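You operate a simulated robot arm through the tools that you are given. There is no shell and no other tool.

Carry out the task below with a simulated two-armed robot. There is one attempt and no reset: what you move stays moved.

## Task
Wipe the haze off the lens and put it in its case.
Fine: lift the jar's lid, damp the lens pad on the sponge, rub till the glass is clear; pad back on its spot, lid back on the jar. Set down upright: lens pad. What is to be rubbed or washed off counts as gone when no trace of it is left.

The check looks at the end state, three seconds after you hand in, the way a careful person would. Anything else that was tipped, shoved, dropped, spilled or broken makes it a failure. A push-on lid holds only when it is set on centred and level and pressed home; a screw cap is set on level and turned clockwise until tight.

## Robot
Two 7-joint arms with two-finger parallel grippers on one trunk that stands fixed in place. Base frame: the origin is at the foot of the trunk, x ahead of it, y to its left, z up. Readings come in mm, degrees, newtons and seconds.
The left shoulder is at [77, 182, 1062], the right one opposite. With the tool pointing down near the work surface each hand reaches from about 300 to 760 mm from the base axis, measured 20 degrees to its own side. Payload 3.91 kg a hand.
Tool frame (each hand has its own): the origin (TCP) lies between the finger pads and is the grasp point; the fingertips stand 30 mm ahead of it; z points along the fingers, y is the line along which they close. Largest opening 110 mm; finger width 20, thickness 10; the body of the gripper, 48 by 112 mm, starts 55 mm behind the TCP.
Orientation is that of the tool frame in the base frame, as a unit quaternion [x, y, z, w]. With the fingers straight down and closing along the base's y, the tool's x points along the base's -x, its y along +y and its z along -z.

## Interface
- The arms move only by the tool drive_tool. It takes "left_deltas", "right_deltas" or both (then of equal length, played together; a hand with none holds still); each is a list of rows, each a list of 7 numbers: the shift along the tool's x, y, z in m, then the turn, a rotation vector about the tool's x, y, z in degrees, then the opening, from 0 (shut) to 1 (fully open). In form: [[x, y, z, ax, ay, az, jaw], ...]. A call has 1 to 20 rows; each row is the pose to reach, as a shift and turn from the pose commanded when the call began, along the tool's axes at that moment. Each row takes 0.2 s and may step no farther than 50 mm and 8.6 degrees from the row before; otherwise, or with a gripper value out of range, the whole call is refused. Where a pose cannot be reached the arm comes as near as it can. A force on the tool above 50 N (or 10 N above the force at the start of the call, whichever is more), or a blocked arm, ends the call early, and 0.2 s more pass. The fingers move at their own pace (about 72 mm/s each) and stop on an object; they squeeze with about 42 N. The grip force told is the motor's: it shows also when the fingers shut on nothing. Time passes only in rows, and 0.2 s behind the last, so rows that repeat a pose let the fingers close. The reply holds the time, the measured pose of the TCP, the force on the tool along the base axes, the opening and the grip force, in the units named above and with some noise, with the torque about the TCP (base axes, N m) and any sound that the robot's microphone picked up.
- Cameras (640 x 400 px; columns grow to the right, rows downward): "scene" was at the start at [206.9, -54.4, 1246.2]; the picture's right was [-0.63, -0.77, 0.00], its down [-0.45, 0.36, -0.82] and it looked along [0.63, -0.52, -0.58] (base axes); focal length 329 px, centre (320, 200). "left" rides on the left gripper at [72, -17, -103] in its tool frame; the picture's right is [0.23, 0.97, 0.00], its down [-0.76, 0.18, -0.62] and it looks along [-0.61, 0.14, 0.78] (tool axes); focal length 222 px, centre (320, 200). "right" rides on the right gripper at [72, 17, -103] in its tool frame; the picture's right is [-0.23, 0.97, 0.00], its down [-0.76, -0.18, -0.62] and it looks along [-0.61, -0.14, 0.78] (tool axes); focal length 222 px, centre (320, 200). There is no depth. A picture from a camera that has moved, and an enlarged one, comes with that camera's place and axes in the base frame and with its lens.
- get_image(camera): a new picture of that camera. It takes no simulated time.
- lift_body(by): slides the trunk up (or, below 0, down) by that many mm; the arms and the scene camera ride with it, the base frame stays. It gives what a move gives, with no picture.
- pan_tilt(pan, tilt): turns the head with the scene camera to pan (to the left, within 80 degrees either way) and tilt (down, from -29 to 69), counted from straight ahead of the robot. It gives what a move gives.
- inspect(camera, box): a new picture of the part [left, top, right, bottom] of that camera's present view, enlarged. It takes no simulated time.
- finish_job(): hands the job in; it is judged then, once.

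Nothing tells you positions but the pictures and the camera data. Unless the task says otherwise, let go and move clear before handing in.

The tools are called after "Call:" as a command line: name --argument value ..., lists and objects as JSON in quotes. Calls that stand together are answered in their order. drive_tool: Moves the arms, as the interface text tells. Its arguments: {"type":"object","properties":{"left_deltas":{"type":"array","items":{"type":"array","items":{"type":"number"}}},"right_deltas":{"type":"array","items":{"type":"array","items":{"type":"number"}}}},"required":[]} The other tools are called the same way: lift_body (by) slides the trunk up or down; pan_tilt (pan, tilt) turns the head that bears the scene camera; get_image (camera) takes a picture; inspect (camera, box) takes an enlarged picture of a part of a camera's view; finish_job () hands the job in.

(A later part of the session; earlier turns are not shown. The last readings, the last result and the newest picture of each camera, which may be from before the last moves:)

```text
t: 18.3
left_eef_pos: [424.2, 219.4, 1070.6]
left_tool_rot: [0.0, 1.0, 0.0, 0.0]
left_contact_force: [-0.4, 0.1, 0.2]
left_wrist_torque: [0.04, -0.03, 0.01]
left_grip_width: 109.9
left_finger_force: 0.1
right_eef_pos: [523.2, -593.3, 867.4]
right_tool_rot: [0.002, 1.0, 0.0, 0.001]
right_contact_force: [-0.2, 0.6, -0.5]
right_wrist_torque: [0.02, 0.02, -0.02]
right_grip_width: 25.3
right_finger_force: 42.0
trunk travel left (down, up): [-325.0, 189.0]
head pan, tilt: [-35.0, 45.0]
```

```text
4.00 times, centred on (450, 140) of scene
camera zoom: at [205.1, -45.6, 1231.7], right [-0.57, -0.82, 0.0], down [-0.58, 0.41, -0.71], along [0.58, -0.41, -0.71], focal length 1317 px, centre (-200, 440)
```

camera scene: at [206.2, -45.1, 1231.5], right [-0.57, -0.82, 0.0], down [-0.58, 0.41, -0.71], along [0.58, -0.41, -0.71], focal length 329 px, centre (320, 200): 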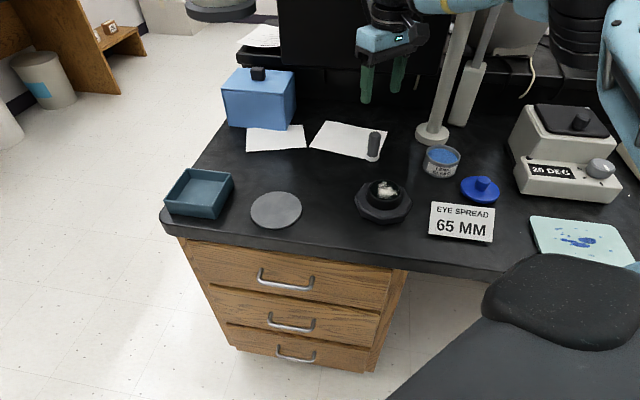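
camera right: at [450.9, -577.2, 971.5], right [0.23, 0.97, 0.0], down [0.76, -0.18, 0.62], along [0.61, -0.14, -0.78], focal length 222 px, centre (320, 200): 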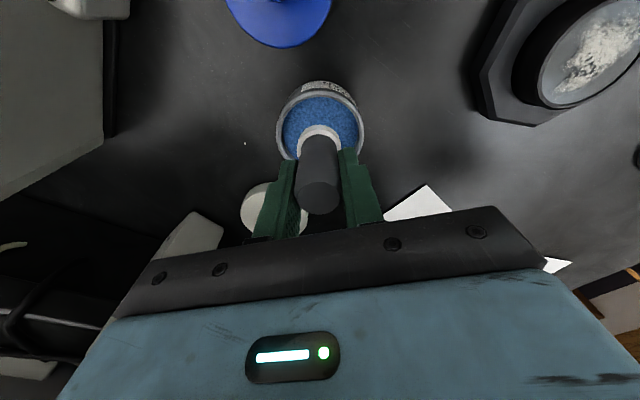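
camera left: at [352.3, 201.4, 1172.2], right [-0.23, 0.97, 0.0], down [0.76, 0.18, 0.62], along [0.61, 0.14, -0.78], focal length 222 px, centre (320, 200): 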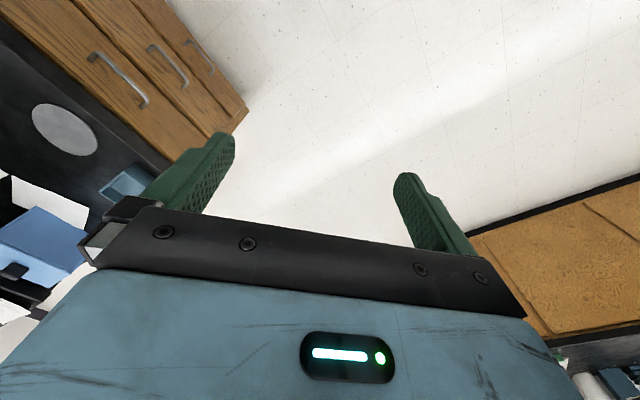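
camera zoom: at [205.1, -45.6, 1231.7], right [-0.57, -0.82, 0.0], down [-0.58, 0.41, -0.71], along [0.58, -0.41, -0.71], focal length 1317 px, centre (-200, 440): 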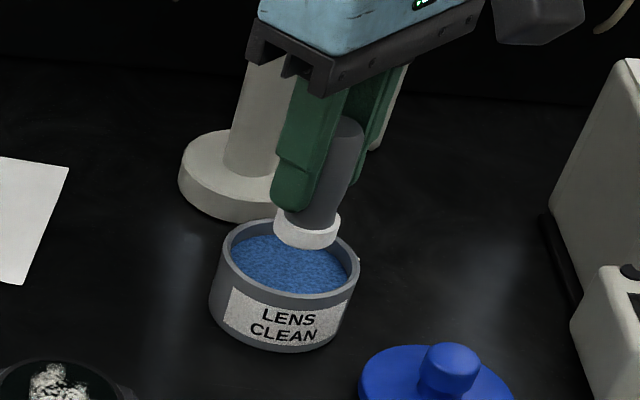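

The pad is centred over the sponge. I lower gently until there's light contact.

Call:
drive_tool --right_deltas '[[0, 0, 0.008, 0, 0, 0, 0], [0, 0, 0.014, 0, 0, 0, 0], [0, 0, 0.017, 0, 0, 0, 0]]'

Call:
inspect --camera "scene" --box '[390, 90, 510, 190]'

```text
t: 19.1
left_eef_pos: [423.9, 217.7, 1068.7]
left_tool_rot: [-0.001, 1.0, 0.0, 0.0]
left_contact_force: [0.4, 0.3, 0.2]
left_wrist_torque: [0.0, -0.02, 0.03]
left_grip_width: 110.1
left_finger_force: 0.1
right_eef_pos: [524.1, -593.9, 850.8]
right_tool_rot: [0.001, 1.0, 0.0, 0.001]
right_contact_force: [0.9, -0.5, -0.3]
right_wrist_torque: [-0.03, -0.03, 0.01]
right_grip_width: 25.6
right_finger_force: 41.9
trunk travel left (down, up): [-325.0, 189.0]
head pan, tilt: [-35.0, 45.0]
```

```text
4.00 times, centred on (450, 140) of scene
camera zoom: at [205.4, -45.6, 1231.6], right [-0.57, -0.82, 0.0], down [-0.58, 0.41, -0.71], along [0.58, -0.41, -0.71], focal length 1317 px, centre (-200, 440)
```

zoom: 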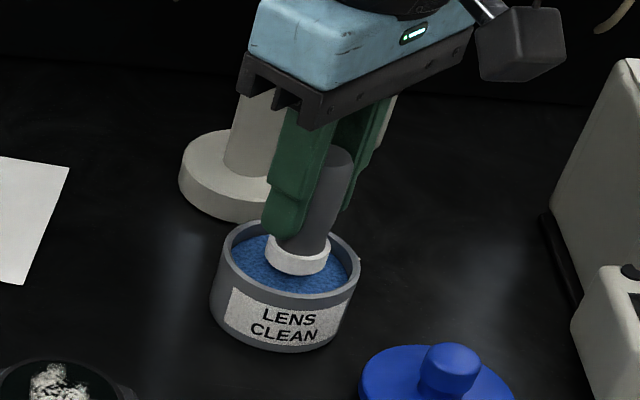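

Call:
drive_tool --right_deltas '[[0, 0, 0.002, 0, 0, 0, 0], [0, 0, 0.004, 0, 0, 0, 0]]'

```text
t: 19.7
left_eef_pos: [424.7, 218.4, 1071.5]
left_tool_rot: [0.0, 1.0, -0.001, 0.0]
left_contact_force: [-0.6, -0.3, -0.4]
left_wrist_torque: [0.02, 0.01, 0.0]
left_grip_width: 110.2
left_finger_force: 0.1
right_eef_pos: [525.7, -595.5, 848.9]
right_tool_rot: [0.002, 1.0, 0.0, 0.001]
right_contact_force: [0.5, 0.3, -0.2]
right_wrist_torque: [0.03, 0.02, 0.0]
right_grip_width: 25.6
right_finger_force: 41.9
trunk travel left (down, up): [-325.0, 189.0]
head pan, tilt: [-35.0, 45.0]
```

The felt is still just above the sponge with no force. I continue down in 2 mm steps.

Call:
drive_tool --right_deltas '[[0, 0, 0.002, 0, 0, 0, 0], [0, 0, 0.004, 0, 0, 0, 0]]'

```text
t: 20.3
left_eef_pos: [424.8, 219.3, 1070.4]
left_tool_rot: [0.0, 1.0, 0.0, 0.0]
left_contact_force: [0.2, 0.4, -0.7]
left_wrist_torque: [0.01, -0.03, 0.0]
left_grip_width: 109.9
left_finger_force: 0.1
right_eef_pos: [523.7, -594.7, 844.2]
right_tool_rot: [0.001, 1.0, 0.0, 0.0]
right_contact_force: [-1.1, -0.8, 3.7]
right_wrist_torque: [-0.05, 0.09, 0.01]
right_grip_width: 25.5
right_finger_force: 42.0
trunk travel left (down, up): [-325.0, 189.0]
head pan, tilt: [-35.0, 45.0]
```

Contact with the sponge at ~3.7 N. I press one millimetre more, dwell, and look.

Call:
drive_tool --right_deltas '[[0, 0, 0.001, 0, 0, 0, 0], [0, 0, 0.001, 0, 0, 0, 0], [0, 0, 0.001, 0, 0, 0, 0], [0, 0, 0.001, 0, 0, 0, 0], [0, 0, 0.001, 0, 0, 0, 0]]'

Call:
inspect --camera "scene" --box '[390, 90, 510, 190]'

```text
t: 21.5
left_eef_pos: [424.2, 220.1, 1071.0]
left_tool_rot: [0.0, 1.0, 0.0, 0.0]
left_contact_force: [1.0, 0.8, -0.3]
left_wrist_torque: [-0.01, 0.01, -0.03]
left_grip_width: 110.0
left_finger_force: 0.0
right_eef_pos: [524.2, -593.4, 843.9]
right_tool_rot: [0.002, 1.0, -0.001, 0.002]
right_contact_force: [0.8, -5.4, 16.6]
right_wrist_torque: [-0.21, 0.07, 0.0]
right_grip_width: 25.4
right_finger_force: 41.5
trunk travel left (down, up): [-325.0, 189.0]
head pan, tilt: [-35.0, 45.0]
```

```text
4.00 times, centred on (450, 140) of scene
camera zoom: at [204.2, -44.8, 1231.9], right [-0.57, -0.82, 0.0], down [-0.58, 0.41, -0.71], along [0.58, -0.41, -0.71], focal length 1317 px, centre (-200, 440)
```

zoom: 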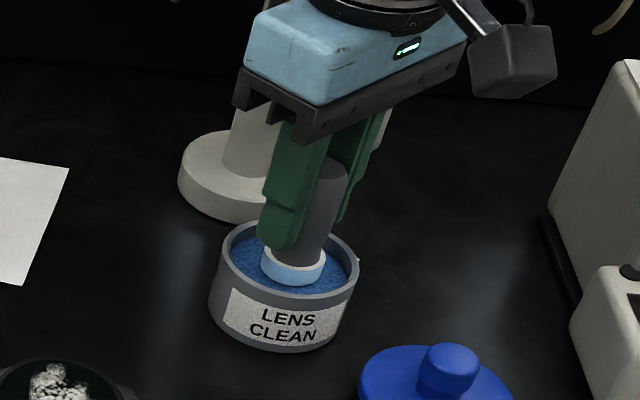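

The felt turned light blue, so it's damp. I lift it out straight and move to a spot beyond the lens, so the wrist camera gets an unobstructed look at it.

Call:
drive_tool --right_deltas '[[0, 0, -0.01, 0, 0, 0, 0], [0, 0, -0.04, 0, 0, 0, 0], [0, 0, -0.08, 0, 0, 0, 0], [-0.01, 0.045, -0.08, 0, 0, 0, 0], [-0.02, 0.09, -0.08, 0, 0, 0, 0], [-0.03, 0.135, -0.08, 0, 0, 0, 0], [-0.045, 0.18, -0.08, 0, 0, 0, 0]]'

Call:
get_image --camera "right"

Call:
get_image --camera "scene"

```text
t: 23.1
left_eef_pos: [424.4, 218.2, 1070.2]
left_tool_rot: [0.0, 1.0, 0.0, 0.0]
left_contact_force: [-0.1, 0.1, 0.3]
left_wrist_torque: [0.0, 0.01, -0.02]
left_grip_width: 109.8
left_finger_force: 0.1
right_eef_pos: [569.0, -413.2, 921.7]
right_tool_rot: [0.001, 1.0, 0.0, -0.001]
right_contact_force: [-0.2, -0.8, -1.4]
right_wrist_torque: [-0.01, -0.02, 0.0]
right_grip_width: 25.4
right_finger_force: 41.7
trunk travel left (down, up): [-325.0, 189.0]
head pan, tilt: [-35.0, 45.0]
```

```text
taken
camera right: at [497.7, -396.2, 1025.0], right [0.23, 0.97, 0.0], down [0.76, -0.18, 0.62], along [0.61, -0.14, -0.78], focal length 222 px, centre (320, 200)
```

right: 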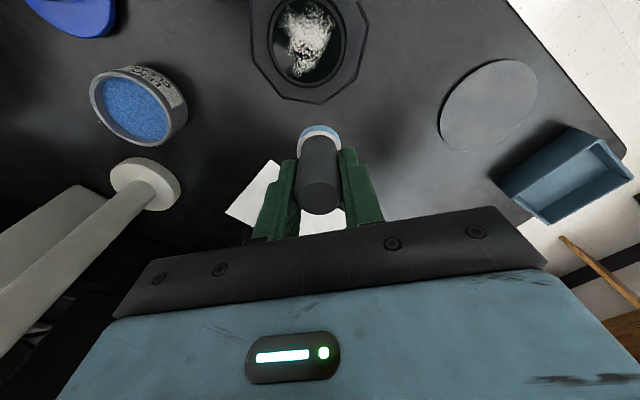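

```text
taken
camera scene: at [205.8, -44.8, 1231.6], right [-0.57, -0.82, 0.0], down [-0.58, 0.41, -0.71], along [0.58, -0.41, -0.71], focal length 329 px, centre (320, 200)
```

scene: 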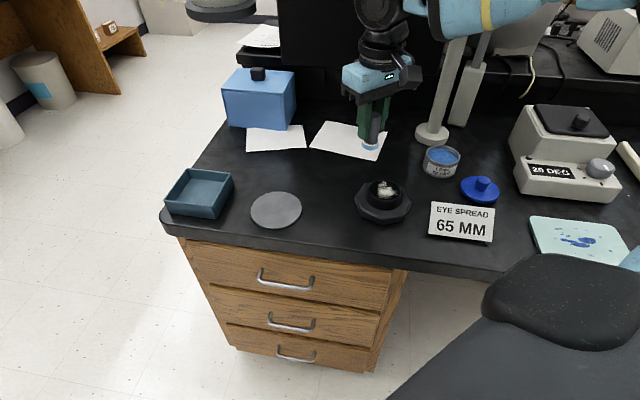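

Call:
inspect --camera "right" --box '[240, 0, 380, 110]'

Call:
inspect --camera "scene" --box '[340, 165, 430, 230]'

Call:
inspect --camera "right" --box '[270, 100, 370, 220]'

```text
3.64 times, centred on (310, 55) of right
camera zoom: at [497.7, -396.2, 1025.0], right [0.23, 0.97, 0.0], down [0.76, -0.18, 0.62], along [0.61, -0.14, -0.78], focal length 808 px, centre (356, 727)
```

zoom: 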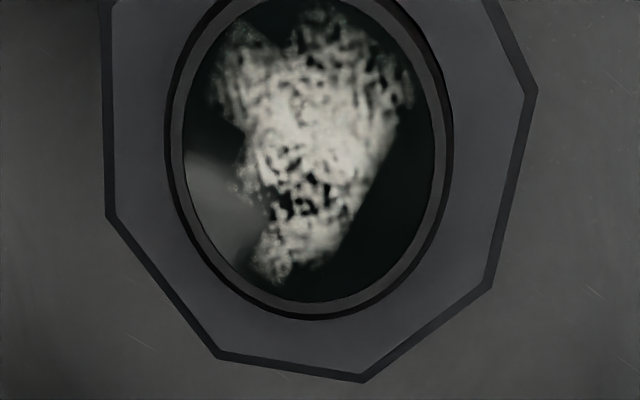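

```text
6.15 times, centred on (385, 198) of scene
camera zoom: at [205.8, -44.8, 1231.6], right [-0.57, -0.82, 0.0], down [-0.58, 0.41, -0.71], along [0.58, -0.41, -0.71], focal length 2026 px, centre (-80, 215)
```

zoom: 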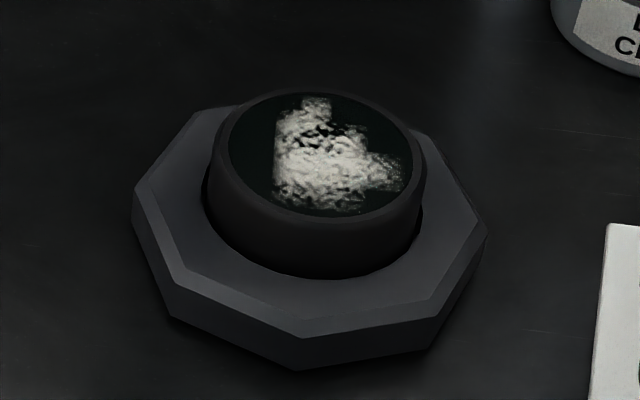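

```text
3.33 times, centred on (320, 160) of right
camera zoom: at [497.7, -396.2, 1025.0], right [0.23, 0.97, 0.0], down [0.76, -0.18, 0.62], along [0.61, -0.14, -0.78], focal length 740 px, centre (320, 333)
```

zoom: 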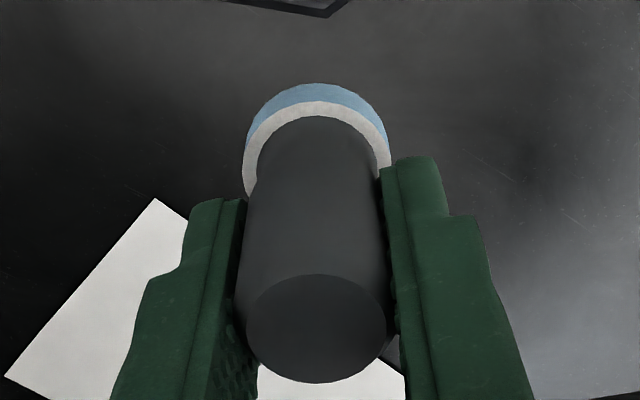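

The glass centre triangulates to about (510,-410), rim plane z≈798, clear aperture ≈58 mm; haze reaches nearly to its edge. I'll go over the centre and lower the damp pad to just above the glass.

Call:
drive_tool --right_deltas '[[0.03, 0.0016, 0, 0, 0, 0, 0], [0.06, 0.0032, 0, 0, 0, 0, 0], [0.06, 0.0032, 0.03, 0, 0, 0, 0], [0.06, 0.0032, 0.05, 0, 0, 0, 0], [0.06, 0.0032, 0.056, 0, 0, 0, 0]]'

Call:
get_image --camera "right"

Call:
inspect --camera "scene" --box '[330, 130, 430, 230]'

```text
t: 24.3
left_eef_pos: [424.4, 218.8, 1069.8]
left_tool_rot: [0.0, 1.0, 0.0, 0.001]
left_contact_force: [-0.2, 0.1, 0.5]
left_wrist_torque: [0.03, 0.01, 0.01]
left_grip_width: 109.9
left_finger_force: 0.1
right_eef_pos: [510.2, -412.0, 867.0]
right_tool_rot: [0.002, 1.0, 0.0, 0.001]
right_contact_force: [0.0, -0.1, -1.1]
right_wrist_torque: [-0.03, -0.02, -0.01]
right_grip_width: 25.3
right_finger_force: 41.6
trunk travel left (down, up): [-325.0, 189.0]
head pan, tilt: [-35.0, 45.0]
```

```text
taken
camera right: at [437.4, -393.5, 969.7], right [0.23, 0.97, 0.0], down [0.76, -0.18, 0.62], along [0.61, -0.14, -0.78], focal length 222 px, centre (320, 200)
```

right: 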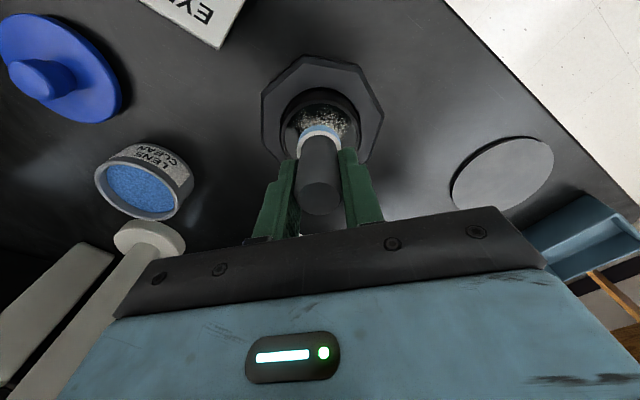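

```text
4.00 times, centred on (380, 180) of scene
camera zoom: at [205.6, -45.5, 1231.6], right [-0.57, -0.82, 0.0], down [-0.58, 0.41, -0.71], along [0.58, -0.41, -0.71], focal length 1317 px, centre (80, 280)
```

zoom: 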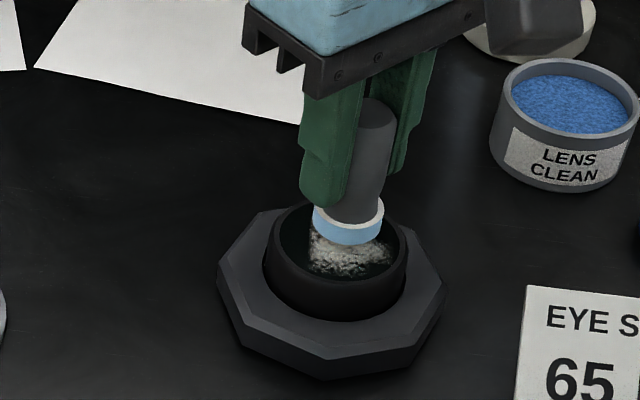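

The damp felt hovers about 10 mm above the glass, centred. Now lowering toward contact in small steps.

Call:
drive_tool --right_deltas '[[0, 0, 0.004, 0, 0, 0, 0], [0, 0, 0.007, 0, 0, 0, 0]]'

Call:
inspect --camera "scene" --box '[350, 150, 420, 220]'

```text
t: 24.9
left_eef_pos: [423.6, 218.1, 1069.1]
left_tool_rot: [0.0, 1.0, 0.0, 0.0]
left_contact_force: [0.0, -0.2, 0.0]
left_wrist_torque: [0.0, 0.03, 0.0]
left_grip_width: 110.1
left_finger_force: 0.1
right_eef_pos: [509.4, -411.4, 859.6]
right_tool_rot: [0.002, 1.0, 0.0, 0.001]
right_contact_force: [-0.8, -0.2, -0.9]
right_wrist_torque: [-0.03, 0.01, 0.02]
right_grip_width: 25.5
right_finger_force: 42.1
trunk travel left (down, up): [-325.0, 189.0]
head pan, tilt: [-35.0, 45.0]
```

```text
5.71 times, centred on (385, 185) of scene
camera zoom: at [205.3, -45.5, 1231.6], right [-0.57, -0.82, 0.0], down [-0.58, 0.41, -0.71], along [0.58, -0.41, -0.71], focal length 1881 px, centre (-51, 286)
```

zoom: 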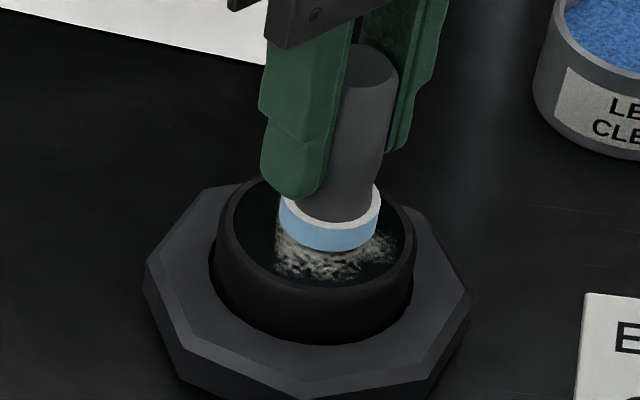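

Call:
drive_tool --right_deltas '[[0, 0, 0.002, 0, 0, 0, 0], [0, 0, 0.003, 0, 0, 0, 0]]'

```text
t: 25.5
left_eef_pos: [424.4, 219.0, 1070.5]
left_tool_rot: [-0.001, 1.0, 0.0, 0.0]
left_contact_force: [-0.7, 0.0, 0.8]
left_wrist_torque: [-0.02, -0.04, 0.02]
left_grip_width: 109.6
left_finger_force: 0.1
right_eef_pos: [508.1, -411.0, 856.0]
right_tool_rot: [0.002, 1.0, 0.0, 0.0]
right_contact_force: [-0.6, 0.4, -1.4]
right_wrist_torque: [-0.01, -0.01, -0.03]
right_grip_width: 25.4
right_finger_force: 42.1
trunk travel left (down, up): [-325.0, 189.0]
head pan, tilt: [-35.0, 45.0]
```

No contact yet at felt z≈798; continuing down in single-millimetre rows.

Call:
drive_tool --right_deltas '[[0, 0, 0.001, 0, 0, 0, 0], [0, 0, 0.002, 0, 0, 0, 0]]'

Call:
inspect --camera "scene" --box '[350, 150, 420, 220]'

```text
t: 26.1
left_eef_pos: [424.1, 219.4, 1070.2]
left_tool_rot: [0.0, 1.0, 0.0, 0.0]
left_contact_force: [-0.6, 0.6, 0.0]
left_wrist_torque: [0.01, 0.03, -0.04]
left_grip_width: 109.8
left_finger_force: 0.2
right_eef_pos: [510.2, -411.1, 854.8]
right_tool_rot: [0.001, 1.0, 0.001, 0.002]
right_contact_force: [-1.3, -0.3, 4.7]
right_wrist_torque: [-0.04, 0.11, 0.02]
right_grip_width: 25.3
right_finger_force: 41.9
trunk travel left (down, up): [-325.0, 189.0]
head pan, tilt: [-35.0, 45.0]
```

```text
5.71 times, centred on (385, 185) of scene
camera zoom: at [204.8, -45.3, 1231.8], right [-0.57, -0.82, 0.0], down [-0.58, 0.41, -0.71], along [0.58, -0.41, -0.71], focal length 1881 px, centre (-51, 286)
```

zoom: 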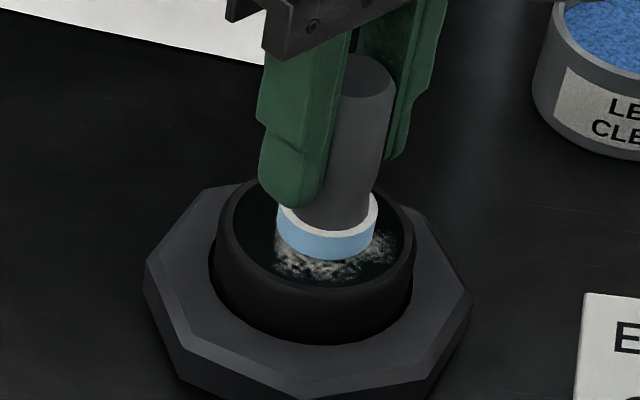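

Contact at ~4.7 N. I begin rubbing with a small circle and watch the forces and the haze.

Call:
drive_tool --right_deltas '[[0.006, 0, 0, 0, 0, 0, 0], [0.0042, 0.0042, 0, 0, 0, 0, 0], [0, 0.006, 0, 0, 0, 0, 0], [-0.0042, 0.0042, 0, 0, 0, 0, 0], [-0.006, 0, 0, 0, 0, 0, 0], [-0.0042, -0.0042, 0, 0, 0, 0, 0], [0, -0.006, 0, 0, 0, 0, 0], [0.0042, -0.0042, 0, 0, 0, 0, 0], [0.006, 0, 0, 0, 0, 0, 0], [0, 0, 0, 0, 0, 0, 0]]'

Call:
inspect --camera "scene" --box '[350, 150, 420, 220]'

```text
t: 28.3
left_eef_pos: [422.0, 220.7, 1070.0]
left_tool_rot: [0.0, 1.0, 0.0, 0.001]
left_contact_force: [0.3, -0.2, 0.3]
left_wrist_torque: [0.01, -0.01, 0.01]
left_grip_width: 110.3
left_finger_force: 0.1
right_eef_pos: [507.3, -411.3, 854.6]
right_tool_rot: [0.002, 1.0, 0.0, -0.001]
right_contact_force: [-11.2, -5.1, 19.1]
right_wrist_torque: [-0.23, 0.61, 0.07]
right_grip_width: 25.4
right_finger_force: 41.8
trunk travel left (down, up): [-325.0, 189.0]
head pan, tilt: [-35.0, 45.0]
```

```text
5.71 times, centred on (385, 185) of scene
camera zoom: at [203.3, -44.8, 1232.1], right [-0.57, -0.82, 0.0], down [-0.58, 0.41, -0.71], along [0.58, -0.41, -0.71], focal length 1881 px, centre (-51, 286)
```

zoom: 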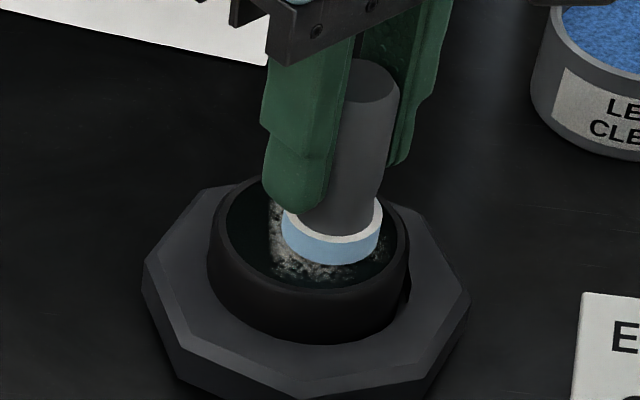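

Force rose to ~19 N with friction, more than I want. I raise a millimetre and re-check before rubbing on.

Call:
drive_tool --right_deltas '[[0, 0, -0.001, 0, 0, 0, 0], [0, 0, -0.001, 0, 0, 0, 0]]'

Call:
get_image --camera "right"

```text
t: 28.9
left_eef_pos: [423.2, 218.9, 1070.6]
left_tool_rot: [0.0, 1.0, 0.0, 0.001]
left_contact_force: [-0.1, 0.5, -0.3]
left_wrist_torque: [0.0, -0.02, 0.02]
left_grip_width: 110.0
left_finger_force: 0.0
right_eef_pos: [508.9, -410.4, 855.3]
right_tool_rot: [0.001, 1.0, 0.001, 0.001]
right_contact_force: [-3.9, 0.6, 4.0]
right_wrist_torque: [0.1, 0.15, 0.04]
right_grip_width: 25.2
right_finger_force: 41.4
trunk travel left (down, up): [-325.0, 189.0]
head pan, tilt: [-35.0, 45.0]
```

```text
taken
camera right: at [436.3, -393.5, 958.8], right [0.23, 0.97, 0.0], down [0.76, -0.18, 0.62], along [0.61, -0.14, -0.78], focal length 222 px, centre (320, 200)
```

right: 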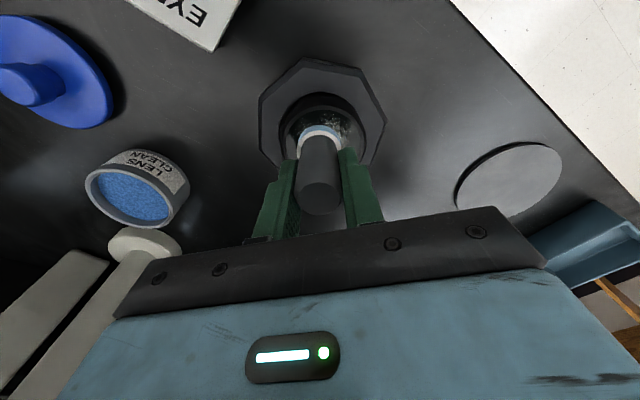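

Force is ~4 N now. I continue with wider circles at this height.

Call:
drive_tool --right_deltas '[[0.005, 0, 0, 0, 0, 0, 0], [0.01, 0, 0, 0, 0, 0, 0], [0.0087, 0.005, 0, 0, 0, 0, 0], [0.005, 0.0087, 0, 0, 0, 0, 0], [0, 0.01, 0, 0, 0, 0, 0], [-0.005, 0.0087, 0, 0, 0, 0, 0], [-0.0087, 0.005, 0, 0, 0, 0, 0], [-0.01, 0, 0, 0, 0, 0, 0], [-0.0087, -0.005, 0, 0, 0, 0, 0], [-0.005, -0.0087, 0, 0, 0, 0, 0], [0, -0.01, 0, 0, 0, 0, 0], [0.005, -0.0087, 0, 0, 0, 0, 0], [0.0087, -0.005, 0, 0, 0, 0, 0], [0.01, 0, 0, 0, 0, 0, 0], [0, 0, 0, 0, 0, 0, 0]]'

Call:
inspect --camera "scene" --box '[350, 150, 420, 220]'

```text
t: 32.1
left_eef_pos: [425.1, 219.0, 1070.2]
left_tool_rot: [0.0, 1.0, 0.001, 0.0]
left_contact_force: [-0.2, -0.4, 0.3]
left_wrist_torque: [-0.01, -0.01, 0.02]
left_grip_width: 110.0
left_finger_force: 0.1
right_eef_pos: [509.1, -412.2, 855.1]
right_tool_rot: [0.002, 1.0, 0.0, 0.001]
right_contact_force: [-2.9, 0.0, 1.5]
right_wrist_torque: [0.06, 0.09, 0.02]
right_grip_width: 25.4
right_finger_force: 42.0
trunk travel left (down, up): [-325.0, 189.0]
head pan, tilt: [-35.0, 45.0]
```

```text
5.71 times, centred on (385, 185) of scene
camera zoom: at [204.7, -45.2, 1231.8], right [-0.57, -0.82, 0.0], down [-0.58, 0.41, -0.71], along [0.58, -0.41, -0.71], focal length 1881 px, centre (-51, 286)
```

zoom: 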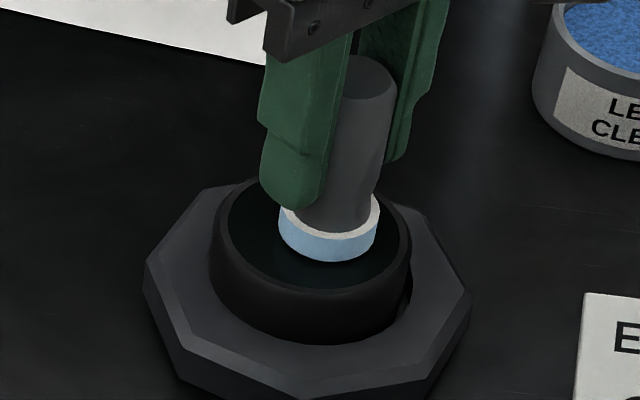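

The visible haze has nearly vanished. One more pass at radius 12.5 and 5 mm with a touch more pressure, then lift to inspect.

Call:
drive_tool --right_deltas '[[0.0063, 0, 0.0003, 0, 0, 0, 0], [0.0125, 0, 0.0003, 0, 0, 0, 0], [0.0108, 0.0063, 0.0003, 0, 0, 0, 0], [0.0063, 0.0108, 0.0003, 0, 0, 0, 0], [0, 0.0125, 0.0003, 0, 0, 0, 0], [-0.0063, 0.0108, 0.0003, 0, 0, 0, 0], [-0.0108, 0.0063, 0.0003, 0, 0, 0, 0], [-0.0125, 0, 0.0003, 0, 0, 0, 0], [-0.0108, -0.0063, 0.0003, 0, 0, 0, 0], [-0.0063, -0.0108, 0.0003, 0, 0, 0, 0], [0, -0.0125, 0.0003, 0, 0, 0, 0], [0.0063, -0.0108, 0.0003, 0, 0, 0, 0], [0.0108, -0.0063, 0.0003, 0, 0, 0, 0], [0.0063, 0, 0.0003, 0, 0, 0, 0], [0, 0.005, 0.0003, 0, 0, 0, 0], [-0.005, 0, 0.0003, 0, 0, 0, 0], [0, -0.005, 0.0003, 0, 0, 0, 0], [0, 0, 0.0003, 0, 0, 0, 0]]'

Call:
inspect --camera "scene" --box '[350, 150, 420, 220]'

```text
t: 35.9
left_eef_pos: [424.1, 219.5, 1070.2]
left_tool_rot: [0.0, 1.0, 0.0, 0.0]
left_contact_force: [0.1, 0.8, -0.4]
left_wrist_torque: [0.0, -0.02, 0.01]
left_grip_width: 110.1
left_finger_force: 0.1
right_eef_pos: [509.6, -411.1, 856.0]
right_tool_rot: [0.002, 1.0, 0.0, 0.001]
right_contact_force: [0.2, -3.9, 4.2]
right_wrist_torque: [-0.16, -0.03, -0.03]
right_grip_width: 25.4
right_finger_force: 41.7
trunk travel left (down, up): [-325.0, 189.0]
head pan, tilt: [-35.0, 45.0]
```

```text
5.71 times, centred on (385, 185) of scene
camera zoom: at [205.0, -45.6, 1231.7], right [-0.57, -0.82, 0.0], down [-0.58, 0.41, -0.71], along [0.58, -0.41, -0.71], focal length 1881 px, centre (-51, 286)
```

zoom: 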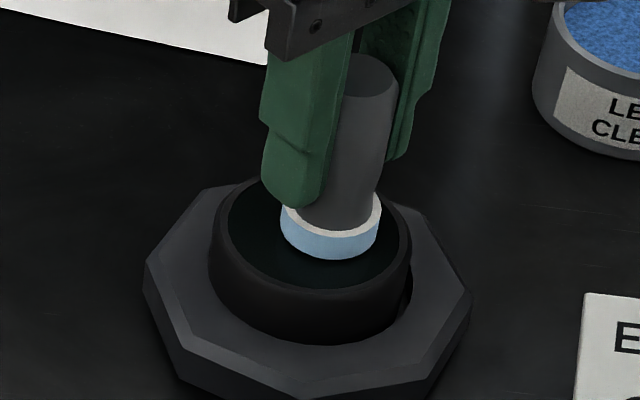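

The glass looks clear around the pad. I lift off and step aside beyond the lens to inspect all of it.

Call:
drive_tool --right_deltas '[[0, 0, -0.01, 0, 0, 0, 0], [0, 0, -0.04, 0, 0, 0, 0], [0, 0, -0.08, 0, 0, 0, 0], [-0.03, 0, -0.1, 0, 0, 0, 0], [-0.07, 0, -0.1, 0, 0, 0, 0]]'

Call:
inspect --camera "right" --box '[220, 0, 400, 130]'

Call:
inspect --camera "scene" --box '[350, 165, 420, 230]'

```text
t: 37.1
left_eef_pos: [424.0, 218.5, 1069.9]
left_tool_rot: [0.0, 1.0, 0.0, 0.0]
left_contact_force: [0.2, 0.2, -0.7]
left_wrist_torque: [0.02, 0.01, -0.01]
left_grip_width: 110.0
left_finger_force: 0.1
right_eef_pos: [578.6, -411.9, 957.7]
right_tool_rot: [0.001, 1.0, 0.0, 0.0]
right_contact_force: [-0.2, 0.2, -0.4]
right_wrist_torque: [0.03, 0.01, -0.03]
right_grip_width: 25.4
right_finger_force: 42.4
trunk travel left (down, up): [-325.0, 189.0]
head pan, tilt: [-35.0, 45.0]
```

```text
3.08 times, centred on (310, 65) of right
camera zoom: at [506.8, -394.3, 1059.2], right [0.23, 0.97, 0.0], down [0.76, -0.18, 0.62], along [0.61, -0.14, -0.78], focal length 684 px, centre (351, 615)
```

zoom: 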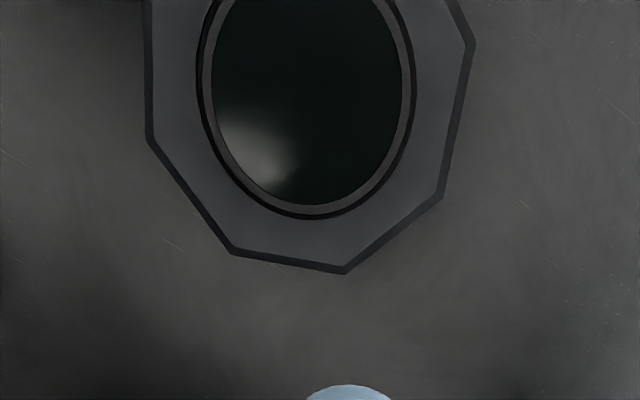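

```text
6.15 times, centred on (385, 198) of scene
camera zoom: at [206.1, -45.5, 1231.4], right [-0.57, -0.82, 0.0], down [-0.58, 0.41, -0.71], along [0.58, -0.41, -0.71], focal length 2026 px, centre (-80, 215)
```

zoom: 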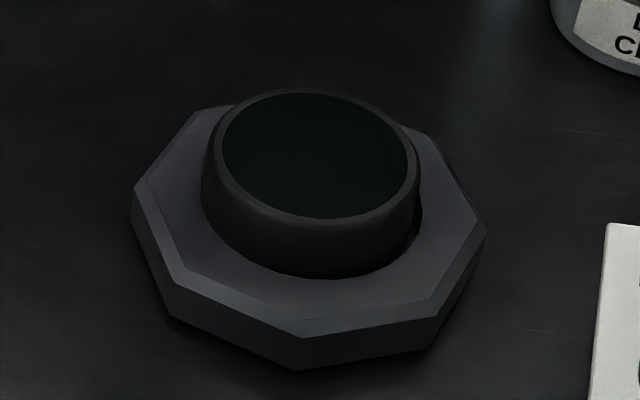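

In the scene view the glass is uniformly dark; the pale patch in the wrist view is a sheen I'll re-check from another angle. Now I carry the pad back to its exact original spot and stop a little above the bench.

Call:
drive_tool --right_deltas '[[-0.02, -0.028, 0, 0, 0, 0, 0], [-0.04, -0.056, 0, 0, 0, 0, 0], [-0.06, -0.0842, 0, 0, 0, 0, 0], [-0.06, -0.0842, 0.04, 0, 0, 0, 0], [-0.06, -0.0842, 0.08, 0, 0, 0, 0], [-0.06, -0.0842, 0.12, 0, 0, 0, 0], [-0.06, -0.0842, 0.136, 0, 0, 0, 0]]'

Call:
inspect --camera "scene" --box '[320, 80, 420, 180]'

Call:
inspect --camera "right" --box '[220, 80, 420, 240]'

```text
t: 38.7
left_eef_pos: [425.1, 219.6, 1070.4]
left_tool_rot: [0.001, 1.0, 0.001, -0.001]
left_contact_force: [-0.2, -0.3, 0.6]
left_wrist_torque: [0.0, 0.0, -0.02]
left_grip_width: 110.1
left_finger_force: 0.1
right_eef_pos: [638.7, -495.8, 819.3]
right_tool_rot: [0.002, 1.0, 0.001, 0.0]
right_contact_force: [0.5, 0.2, -1.1]
right_wrist_torque: [-0.01, 0.01, -0.01]
right_grip_width: 25.4
right_finger_force: 42.0
trunk travel left (down, up): [-325.0, 189.0]
head pan, tilt: [-35.0, 45.0]
```

```text
4.00 times, centred on (370, 130) of scene
camera zoom: at [205.5, -45.5, 1231.6], right [-0.57, -0.82, 0.0], down [-0.58, 0.41, -0.71], along [0.58, -0.41, -0.71], focal length 1317 px, centre (120, 480)
```

zoom: 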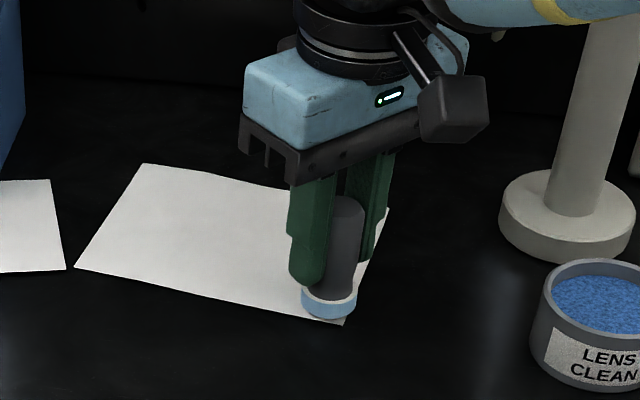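

```text
2.50 times, centred on (320, 160) of right
camera zoom: at [566.5, -478.1, 922.3], right [0.23, 0.97, 0.0], down [0.76, -0.18, 0.62], along [0.61, -0.14, -0.78], focal length 555 px, centre (320, 300)
```

zoom: 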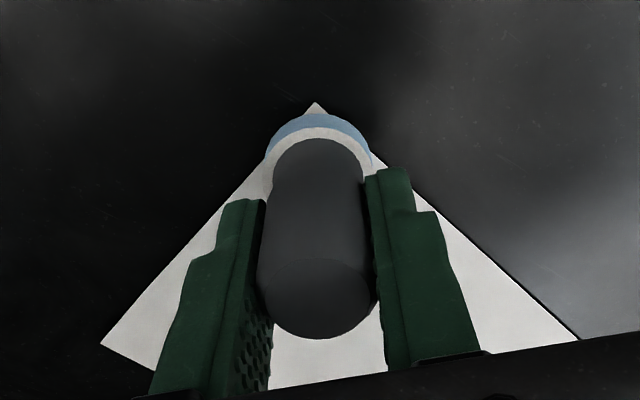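

The pad is right above its spot at the paper's corner, and it's upright. I lower gently to contact.

Call:
drive_tool --right_deltas '[[0, 0, 0.003, 0, 0, 0, 0], [0, 0, 0.005, 0, 0, 0, 0]]'

```text
t: 39.3
left_eef_pos: [423.6, 218.8, 1070.5]
left_tool_rot: [0.0, 1.0, 0.0, 0.0]
left_contact_force: [-0.1, 0.4, 0.2]
left_wrist_torque: [0.0, 0.03, -0.02]
left_grip_width: 110.0
left_finger_force: 0.1
right_eef_pos: [639.2, -496.5, 814.0]
right_tool_rot: [0.001, 1.0, 0.0, 0.001]
right_contact_force: [-0.1, -0.3, -1.0]
right_wrist_torque: [0.01, -0.02, -0.05]
right_grip_width: 25.3
right_finger_force: 42.0
trunk travel left (down, up): [-325.0, 189.0]
head pan, tilt: [-35.0, 45.0]
```

Call:
drive_tool --right_deltas '[[0, 0, 0.0008, 0, 0, 0, 0], [0, 0, 0.0015, 0, 0, 0, 0]]'

```text
t: 39.9
left_eef_pos: [424.7, 219.3, 1071.8]
left_tool_rot: [0.0, 1.0, 0.001, 0.0]
left_contact_force: [0.6, -0.3, 0.0]
left_wrist_torque: [0.0, 0.0, 0.0]
left_grip_width: 110.1
left_finger_force: 0.1
right_eef_pos: [640.0, -496.6, 813.8]
right_tool_rot: [0.002, 1.0, 0.0, 0.001]
right_contact_force: [0.2, -0.7, -1.4]
right_wrist_torque: [-0.02, -0.01, 0.03]
right_grip_width: 25.5
right_finger_force: 42.0
trunk travel left (down, up): [-325.0, 189.0]
head pan, tilt: [-35.0, 45.0]
```

Call:
drive_tool --right_deltas '[[0, 0, 0.0008, 0, 0, 0, 0], [0, 0, 0.0015, 0, 0, 0, 0]]'

Call:
inspect --camera "scene" --box '[345, 120, 405, 180]'

```text
t: 40.5
left_eef_pos: [423.1, 219.3, 1070.6]
left_tool_rot: [-0.001, 1.0, 0.0, 0.0]
left_contact_force: [0.0, -0.3, 0.8]
left_wrist_torque: [-0.03, -0.01, 0.01]
left_grip_width: 109.8
left_finger_force: 0.0
right_eef_pos: [639.2, -494.7, 813.3]
right_tool_rot: [0.001, 1.0, 0.0, 0.002]
right_contact_force: [-0.7, -1.8, 7.2]
right_wrist_torque: [-0.04, 0.03, 0.01]
right_grip_width: 25.5
right_finger_force: 41.8
trunk travel left (down, up): [-325.0, 189.0]
head pan, tilt: [-35.0, 45.0]
```

```text
6.67 times, centred on (375, 150) of scene
camera zoom: at [204.7, -45.2, 1231.8], right [-0.57, -0.82, 0.0], down [-0.58, 0.41, -0.71], along [0.58, -0.41, -0.71], focal length 2194 px, centre (-47, 533)
```

zoom: 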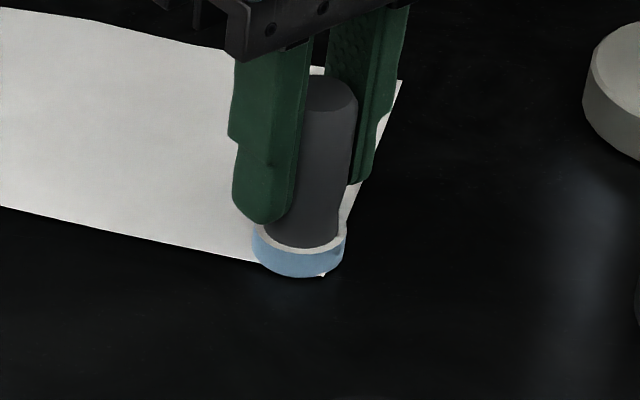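

The pad rests on its spot (7 N). I open evenly, then rise straight up.

Call:
drive_tool --right_deltas '[[0, 0, -0.0008, 0, 0, 0, 0], [0, 0, -0.0008, 0, 0, 0, 0.4], [0, 0, -0.0008, 0, 0, 0, 0.6], [0, 0, -0.0008, 0, 0, 0, 0.6], [0, 0, -0.03, 0, 0, 0, 0.6], [0, 0, -0.07, 0, 0, 0, 0.6], [0, 0, -0.11, 0, 0, 0, 0.6], [0, 0, -0.13, 0, 0, 0, 0.6]]'

Call:
inspect --camera "scene" --box '[320, 80, 420, 180]'

Call:
get_image --camera "right"

```text
t: 42.3
left_eef_pos: [424.8, 218.6, 1070.8]
left_tool_rot: [0.0, 1.0, -0.001, 0.0]
left_contact_force: [0.4, -0.2, 0.6]
left_wrist_torque: [0.01, -0.02, 0.01]
left_grip_width: 110.1
left_finger_force: 0.1
right_eef_pos: [640.2, -496.5, 941.6]
right_tool_rot: [0.001, 1.0, 0.0, 0.001]
right_contact_force: [-0.2, 0.9, 0.9]
right_wrist_torque: [0.0, 0.02, -0.01]
right_grip_width: 66.0
right_finger_force: 0.1
trunk travel left (down, up): [-325.0, 189.0]
head pan, tilt: [-35.0, 45.0]
```

```text
4.00 times, centred on (370, 130) of scene
camera zoom: at [205.2, -45.5, 1231.6], right [-0.57, -0.82, 0.0], down [-0.58, 0.41, -0.71], along [0.58, -0.41, -0.71], focal length 1317 px, centre (120, 480)
```

zoom: 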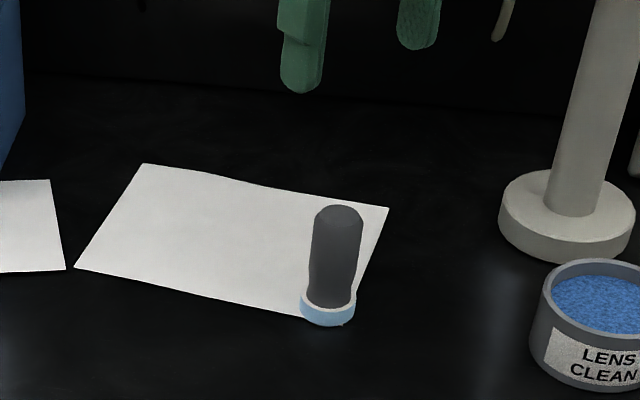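

```text
taken
camera right: at [566.9, -479.3, 1045.5], right [0.23, 0.97, 0.0], down [0.76, -0.18, 0.62], along [0.61, -0.14, -0.78], focal length 222 px, centre (320, 200)
```

right: 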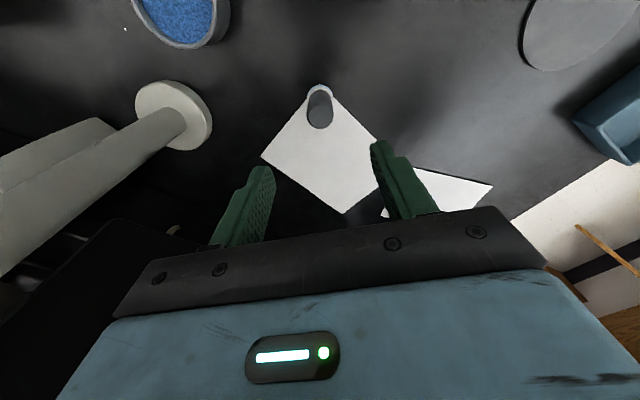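

The pad is standing exactly where it was. Before closing the jar I'll verify the lens from directly above, from another angle than before.

Call:
drive_tool --right_deltas '[[0.035, 0.021, 0, 0, 0, 0, 0.8], [0.07, 0.043, 0, 0, 0, 0, 0.9], [0.1, 0.065, 0, 0, 0, 0, 0.95], [0.13, 0.085, 0, 0, 0, 0, 0.95]]'

Call:
get_image --camera "right"

Call:
inspect --camera "right" --box '[270, 50, 370, 150]'

Call:
inspect --camera "scene" --box '[350, 165, 420, 230]'

```text
t: 43.3
left_eef_pos: [424.2, 219.9, 1069.3]
left_tool_rot: [0.0, 1.0, 0.0, -0.001]
left_contact_force: [0.1, -0.1, 0.8]
left_wrist_torque: [-0.01, -0.02, 0.02]
left_grip_width: 110.3
left_finger_force: 0.0
right_eef_pos: [508.2, -410.4, 940.9]
right_tool_rot: [0.002, 1.0, 0.001, 0.0]
right_contact_force: [-0.1, 0.3, 0.1]
right_wrist_torque: [0.02, -0.07, -0.02]
right_grip_width: 104.6
right_finger_force: 0.2
trunk travel left (down, up): [-325.0, 189.0]
head pan, tilt: [-35.0, 45.0]
```

```text
taken
camera right: at [436.5, -392.9, 1045.4], right [0.23, 0.97, 0.0], down [0.76, -0.18, 0.62], along [0.61, -0.14, -0.78], focal length 222 px, centre (320, 200)
```

right: 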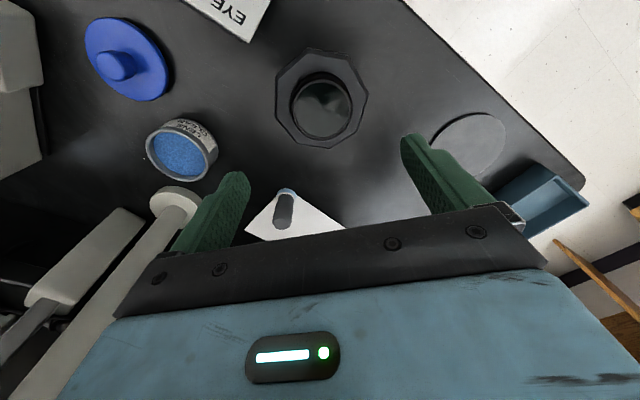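

```text
4.00 times, centred on (320, 100) of right
camera zoom: at [436.5, -392.9, 1045.4], right [0.23, 0.97, 0.0], down [0.76, -0.18, 0.62], along [0.61, -0.14, -0.78], focal length 888 px, centre (320, 600)
```

zoom: 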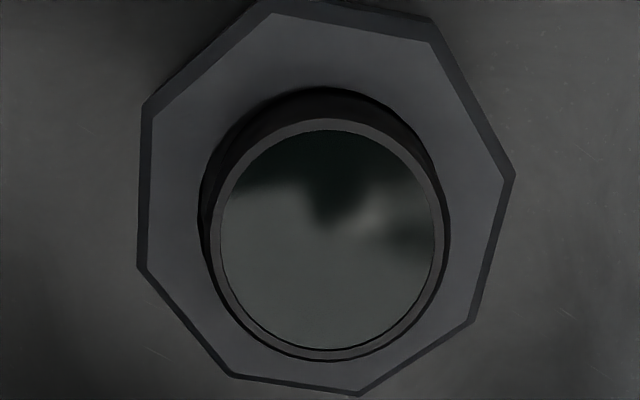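

```text
6.15 times, centred on (385, 198) of scene
camera zoom: at [204.9, -45.3, 1231.7], right [-0.57, -0.82, 0.0], down [-0.58, 0.41, -0.71], along [0.58, -0.41, -0.71], focal length 2026 px, centre (-80, 215)
```

zoom: 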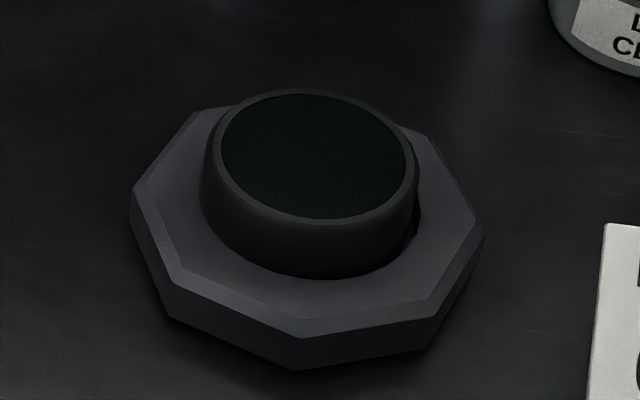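

The sheen shifts with the viewpoint, so it's a reflection. I zoom harder on the glass to look for any faint residue.

Call:
inspect --camera "scene" --box '[368, 175, 404, 203]'

Call:
inspect --camera "right" --box '[290, 68, 355, 142]'

```text
14.29 times, centred on (386, 189) of scene
camera zoom: at [204.9, -45.3, 1231.7], right [-0.57, -0.82, 0.0], down [-0.58, 0.41, -0.71], along [0.58, -0.41, -0.71], focal length 4702 px, centre (-623, 357)
```

zoom: 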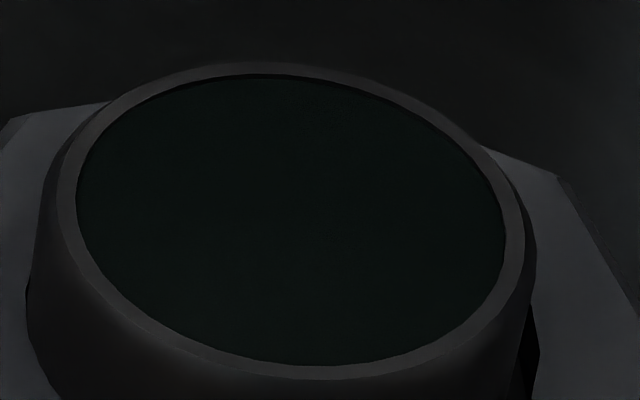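

```text
5.41 times, centred on (322, 105) of right
camera zoom: at [436.5, -392.9, 1045.4], right [0.23, 0.97, 0.0], down [0.76, -0.18, 0.62], along [0.61, -0.14, -0.78], focal length 1201 px, centre (306, 714)
```

zoom: 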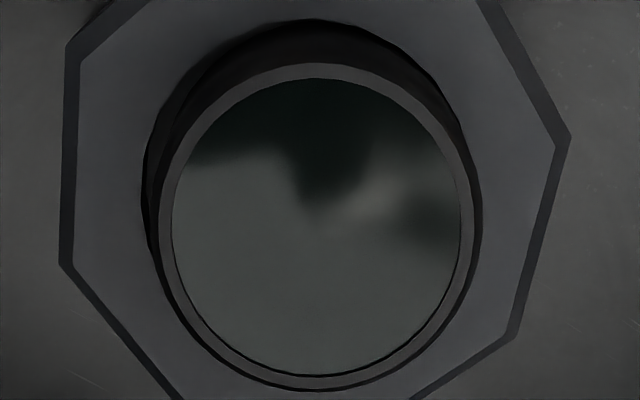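

The glass is clean from both angles. The tray measures about 97 mm square, centred near (735,-124), turned 45°, rim z≈790. That's at the edge of reach, so I test it with the empty hand first.

Call:
drive_tool --right_deltas '[[-0.028, 0.036, 0, 0, 0, 0, 0.95], [-0.057, 0.072, 0, 0, 0, 0, 0.95], [-0.085, 0.107, 0, 0, 0, 0, 0.95], [-0.113, 0.143, 0, 0, 0, 0, 0.95], [-0.142, 0.179, 0, 0, 0, 0, 0.95], [-0.17, 0.214, 0, 0, 0, 0, 0.95], [-0.199, 0.25, 0, 0, 0, 0, 0.95], [-0.225, 0.286, 0, 0, 0, 0, 0.95]]'

Call:
get_image --camera "right"

Call:
get_image --camera "scene"

```text
t: 45.1
left_eef_pos: [423.8, 218.7, 1070.7]
left_tool_rot: [0.001, 1.0, 0.001, 0.0]
left_contact_force: [0.1, -0.3, 0.1]
left_wrist_torque: [-0.01, 0.0, 0.01]
left_grip_width: 110.0
left_finger_force: 0.1
right_eef_pos: [633.2, -254.7, 940.5]
right_tool_rot: [0.0, 1.0, 0.0, 0.0]
right_contact_force: [-0.2, -0.2, 0.2]
right_wrist_torque: [0.01, 0.04, 0.0]
right_grip_width: 104.6
right_finger_force: 0.0
right hand out of reach, approached as far as the arm can: row 5, 6, 7, 8
trunk travel left (down, up): [-325.0, 189.0]
head pan, tilt: [-35.0, 45.0]
```

```text
taken
camera right: at [561.7, -237.7, 1044.3], right [0.23, 0.97, 0.0], down [0.76, -0.18, 0.62], along [0.61, -0.14, -0.78], focal length 222 px, centre (320, 200)
```

right: 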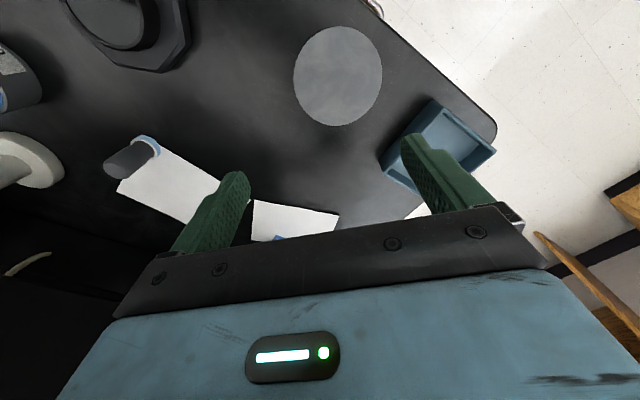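

```text
taken
camera scene: at [205.1, -45.5, 1231.7], right [-0.57, -0.82, 0.0], down [-0.58, 0.41, -0.71], along [0.58, -0.41, -0.71], focal length 329 px, centre (320, 200)
```

scene: 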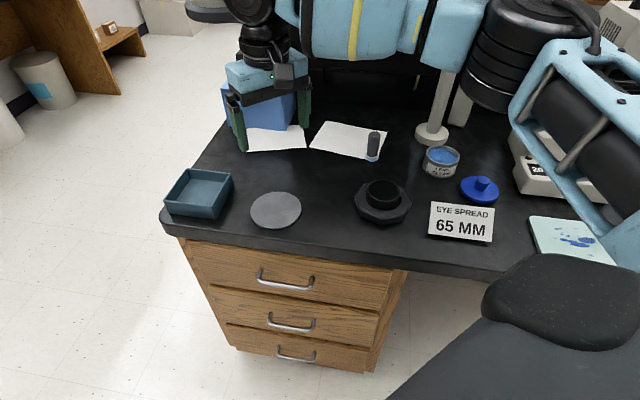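

The right hand stopped at (633,-255): a joint limit, not pure distance. I'll try turning the wrist counter-clockwise (seen from above) to free it, holding position first to learn the commanded pose.

Call:
drive_tool --right_deltas '[[0, 0, 0, 0, 0, -8, 0.95], [0, 0, 0, 0, 0, -16, 0.95], [0, 0, 0, 0, 0, -24, 0.95], [0, 0, 0, 0, 0, -32, 0.95], [0, 0, 0, 0, 0, -40, 0.95]]'

```text
t: 46.3
left_eef_pos: [424.1, 219.6, 1069.4]
left_tool_rot: [0.001, 1.0, 0.0, 0.0]
left_contact_force: [-0.4, -0.9, 0.0]
left_wrist_torque: [-0.01, -0.02, -0.01]
left_grip_width: 109.9
left_finger_force: 0.1
right_eef_pos: [632.6, -257.3, 941.2]
right_tool_rot: [-0.341, 0.94, -0.001, 0.001]
right_contact_force: [-0.9, -0.1, -0.2]
right_wrist_torque: [0.01, -0.01, -0.03]
right_grip_width: 104.5
right_finger_force: 0.1
trunk travel left (down, up): [-325.0, 189.0]
head pan, tilt: [-35.0, 45.0]
```

The turn went through. Now I try advancing toward the tray from here with the new wrist angle.

Call:
drive_tool --right_deltas '[[-0.04, 0.004, 0, 0, 0, 0, 0.95], [-0.08, 0.008, 0, 0, 0, 0, 0.95], [-0.12, 0.012, 0, 0, 0, 0, 0.95]]'

Call:
get_image --camera "scene"

```text
t: 47.1
left_eef_pos: [424.5, 219.9, 1070.2]
left_tool_rot: [0.001, 1.0, 0.001, 0.0]
left_contact_force: [-0.5, -0.4, 0.5]
left_wrist_torque: [-0.03, 0.02, -0.01]
left_grip_width: 110.0
left_finger_force: 0.0
right_eef_pos: [633.9, -255.7, 940.2]
right_tool_rot: [-0.341, 0.94, -0.001, 0.0]
right_contact_force: [-0.4, 1.1, 0.4]
right_wrist_torque: [0.04, -0.01, 0.02]
right_grip_width: 104.4
right_finger_force: 0.1
right hand out of reach, approached as far as the arm can: row 1, 2, 3
trunk travel left (down, up): [-325.0, 189.0]
head pan, tilt: [-35.0, 45.0]
```

```text
taken
camera scene: at [205.3, -45.5, 1231.6], right [-0.57, -0.82, 0.0], down [-0.58, 0.41, -0.71], along [0.58, -0.41, -0.71], focal length 329 px, centre (320, 200)
```

scene: 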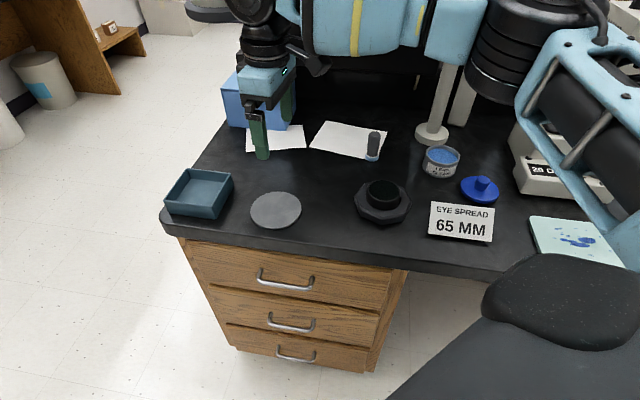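

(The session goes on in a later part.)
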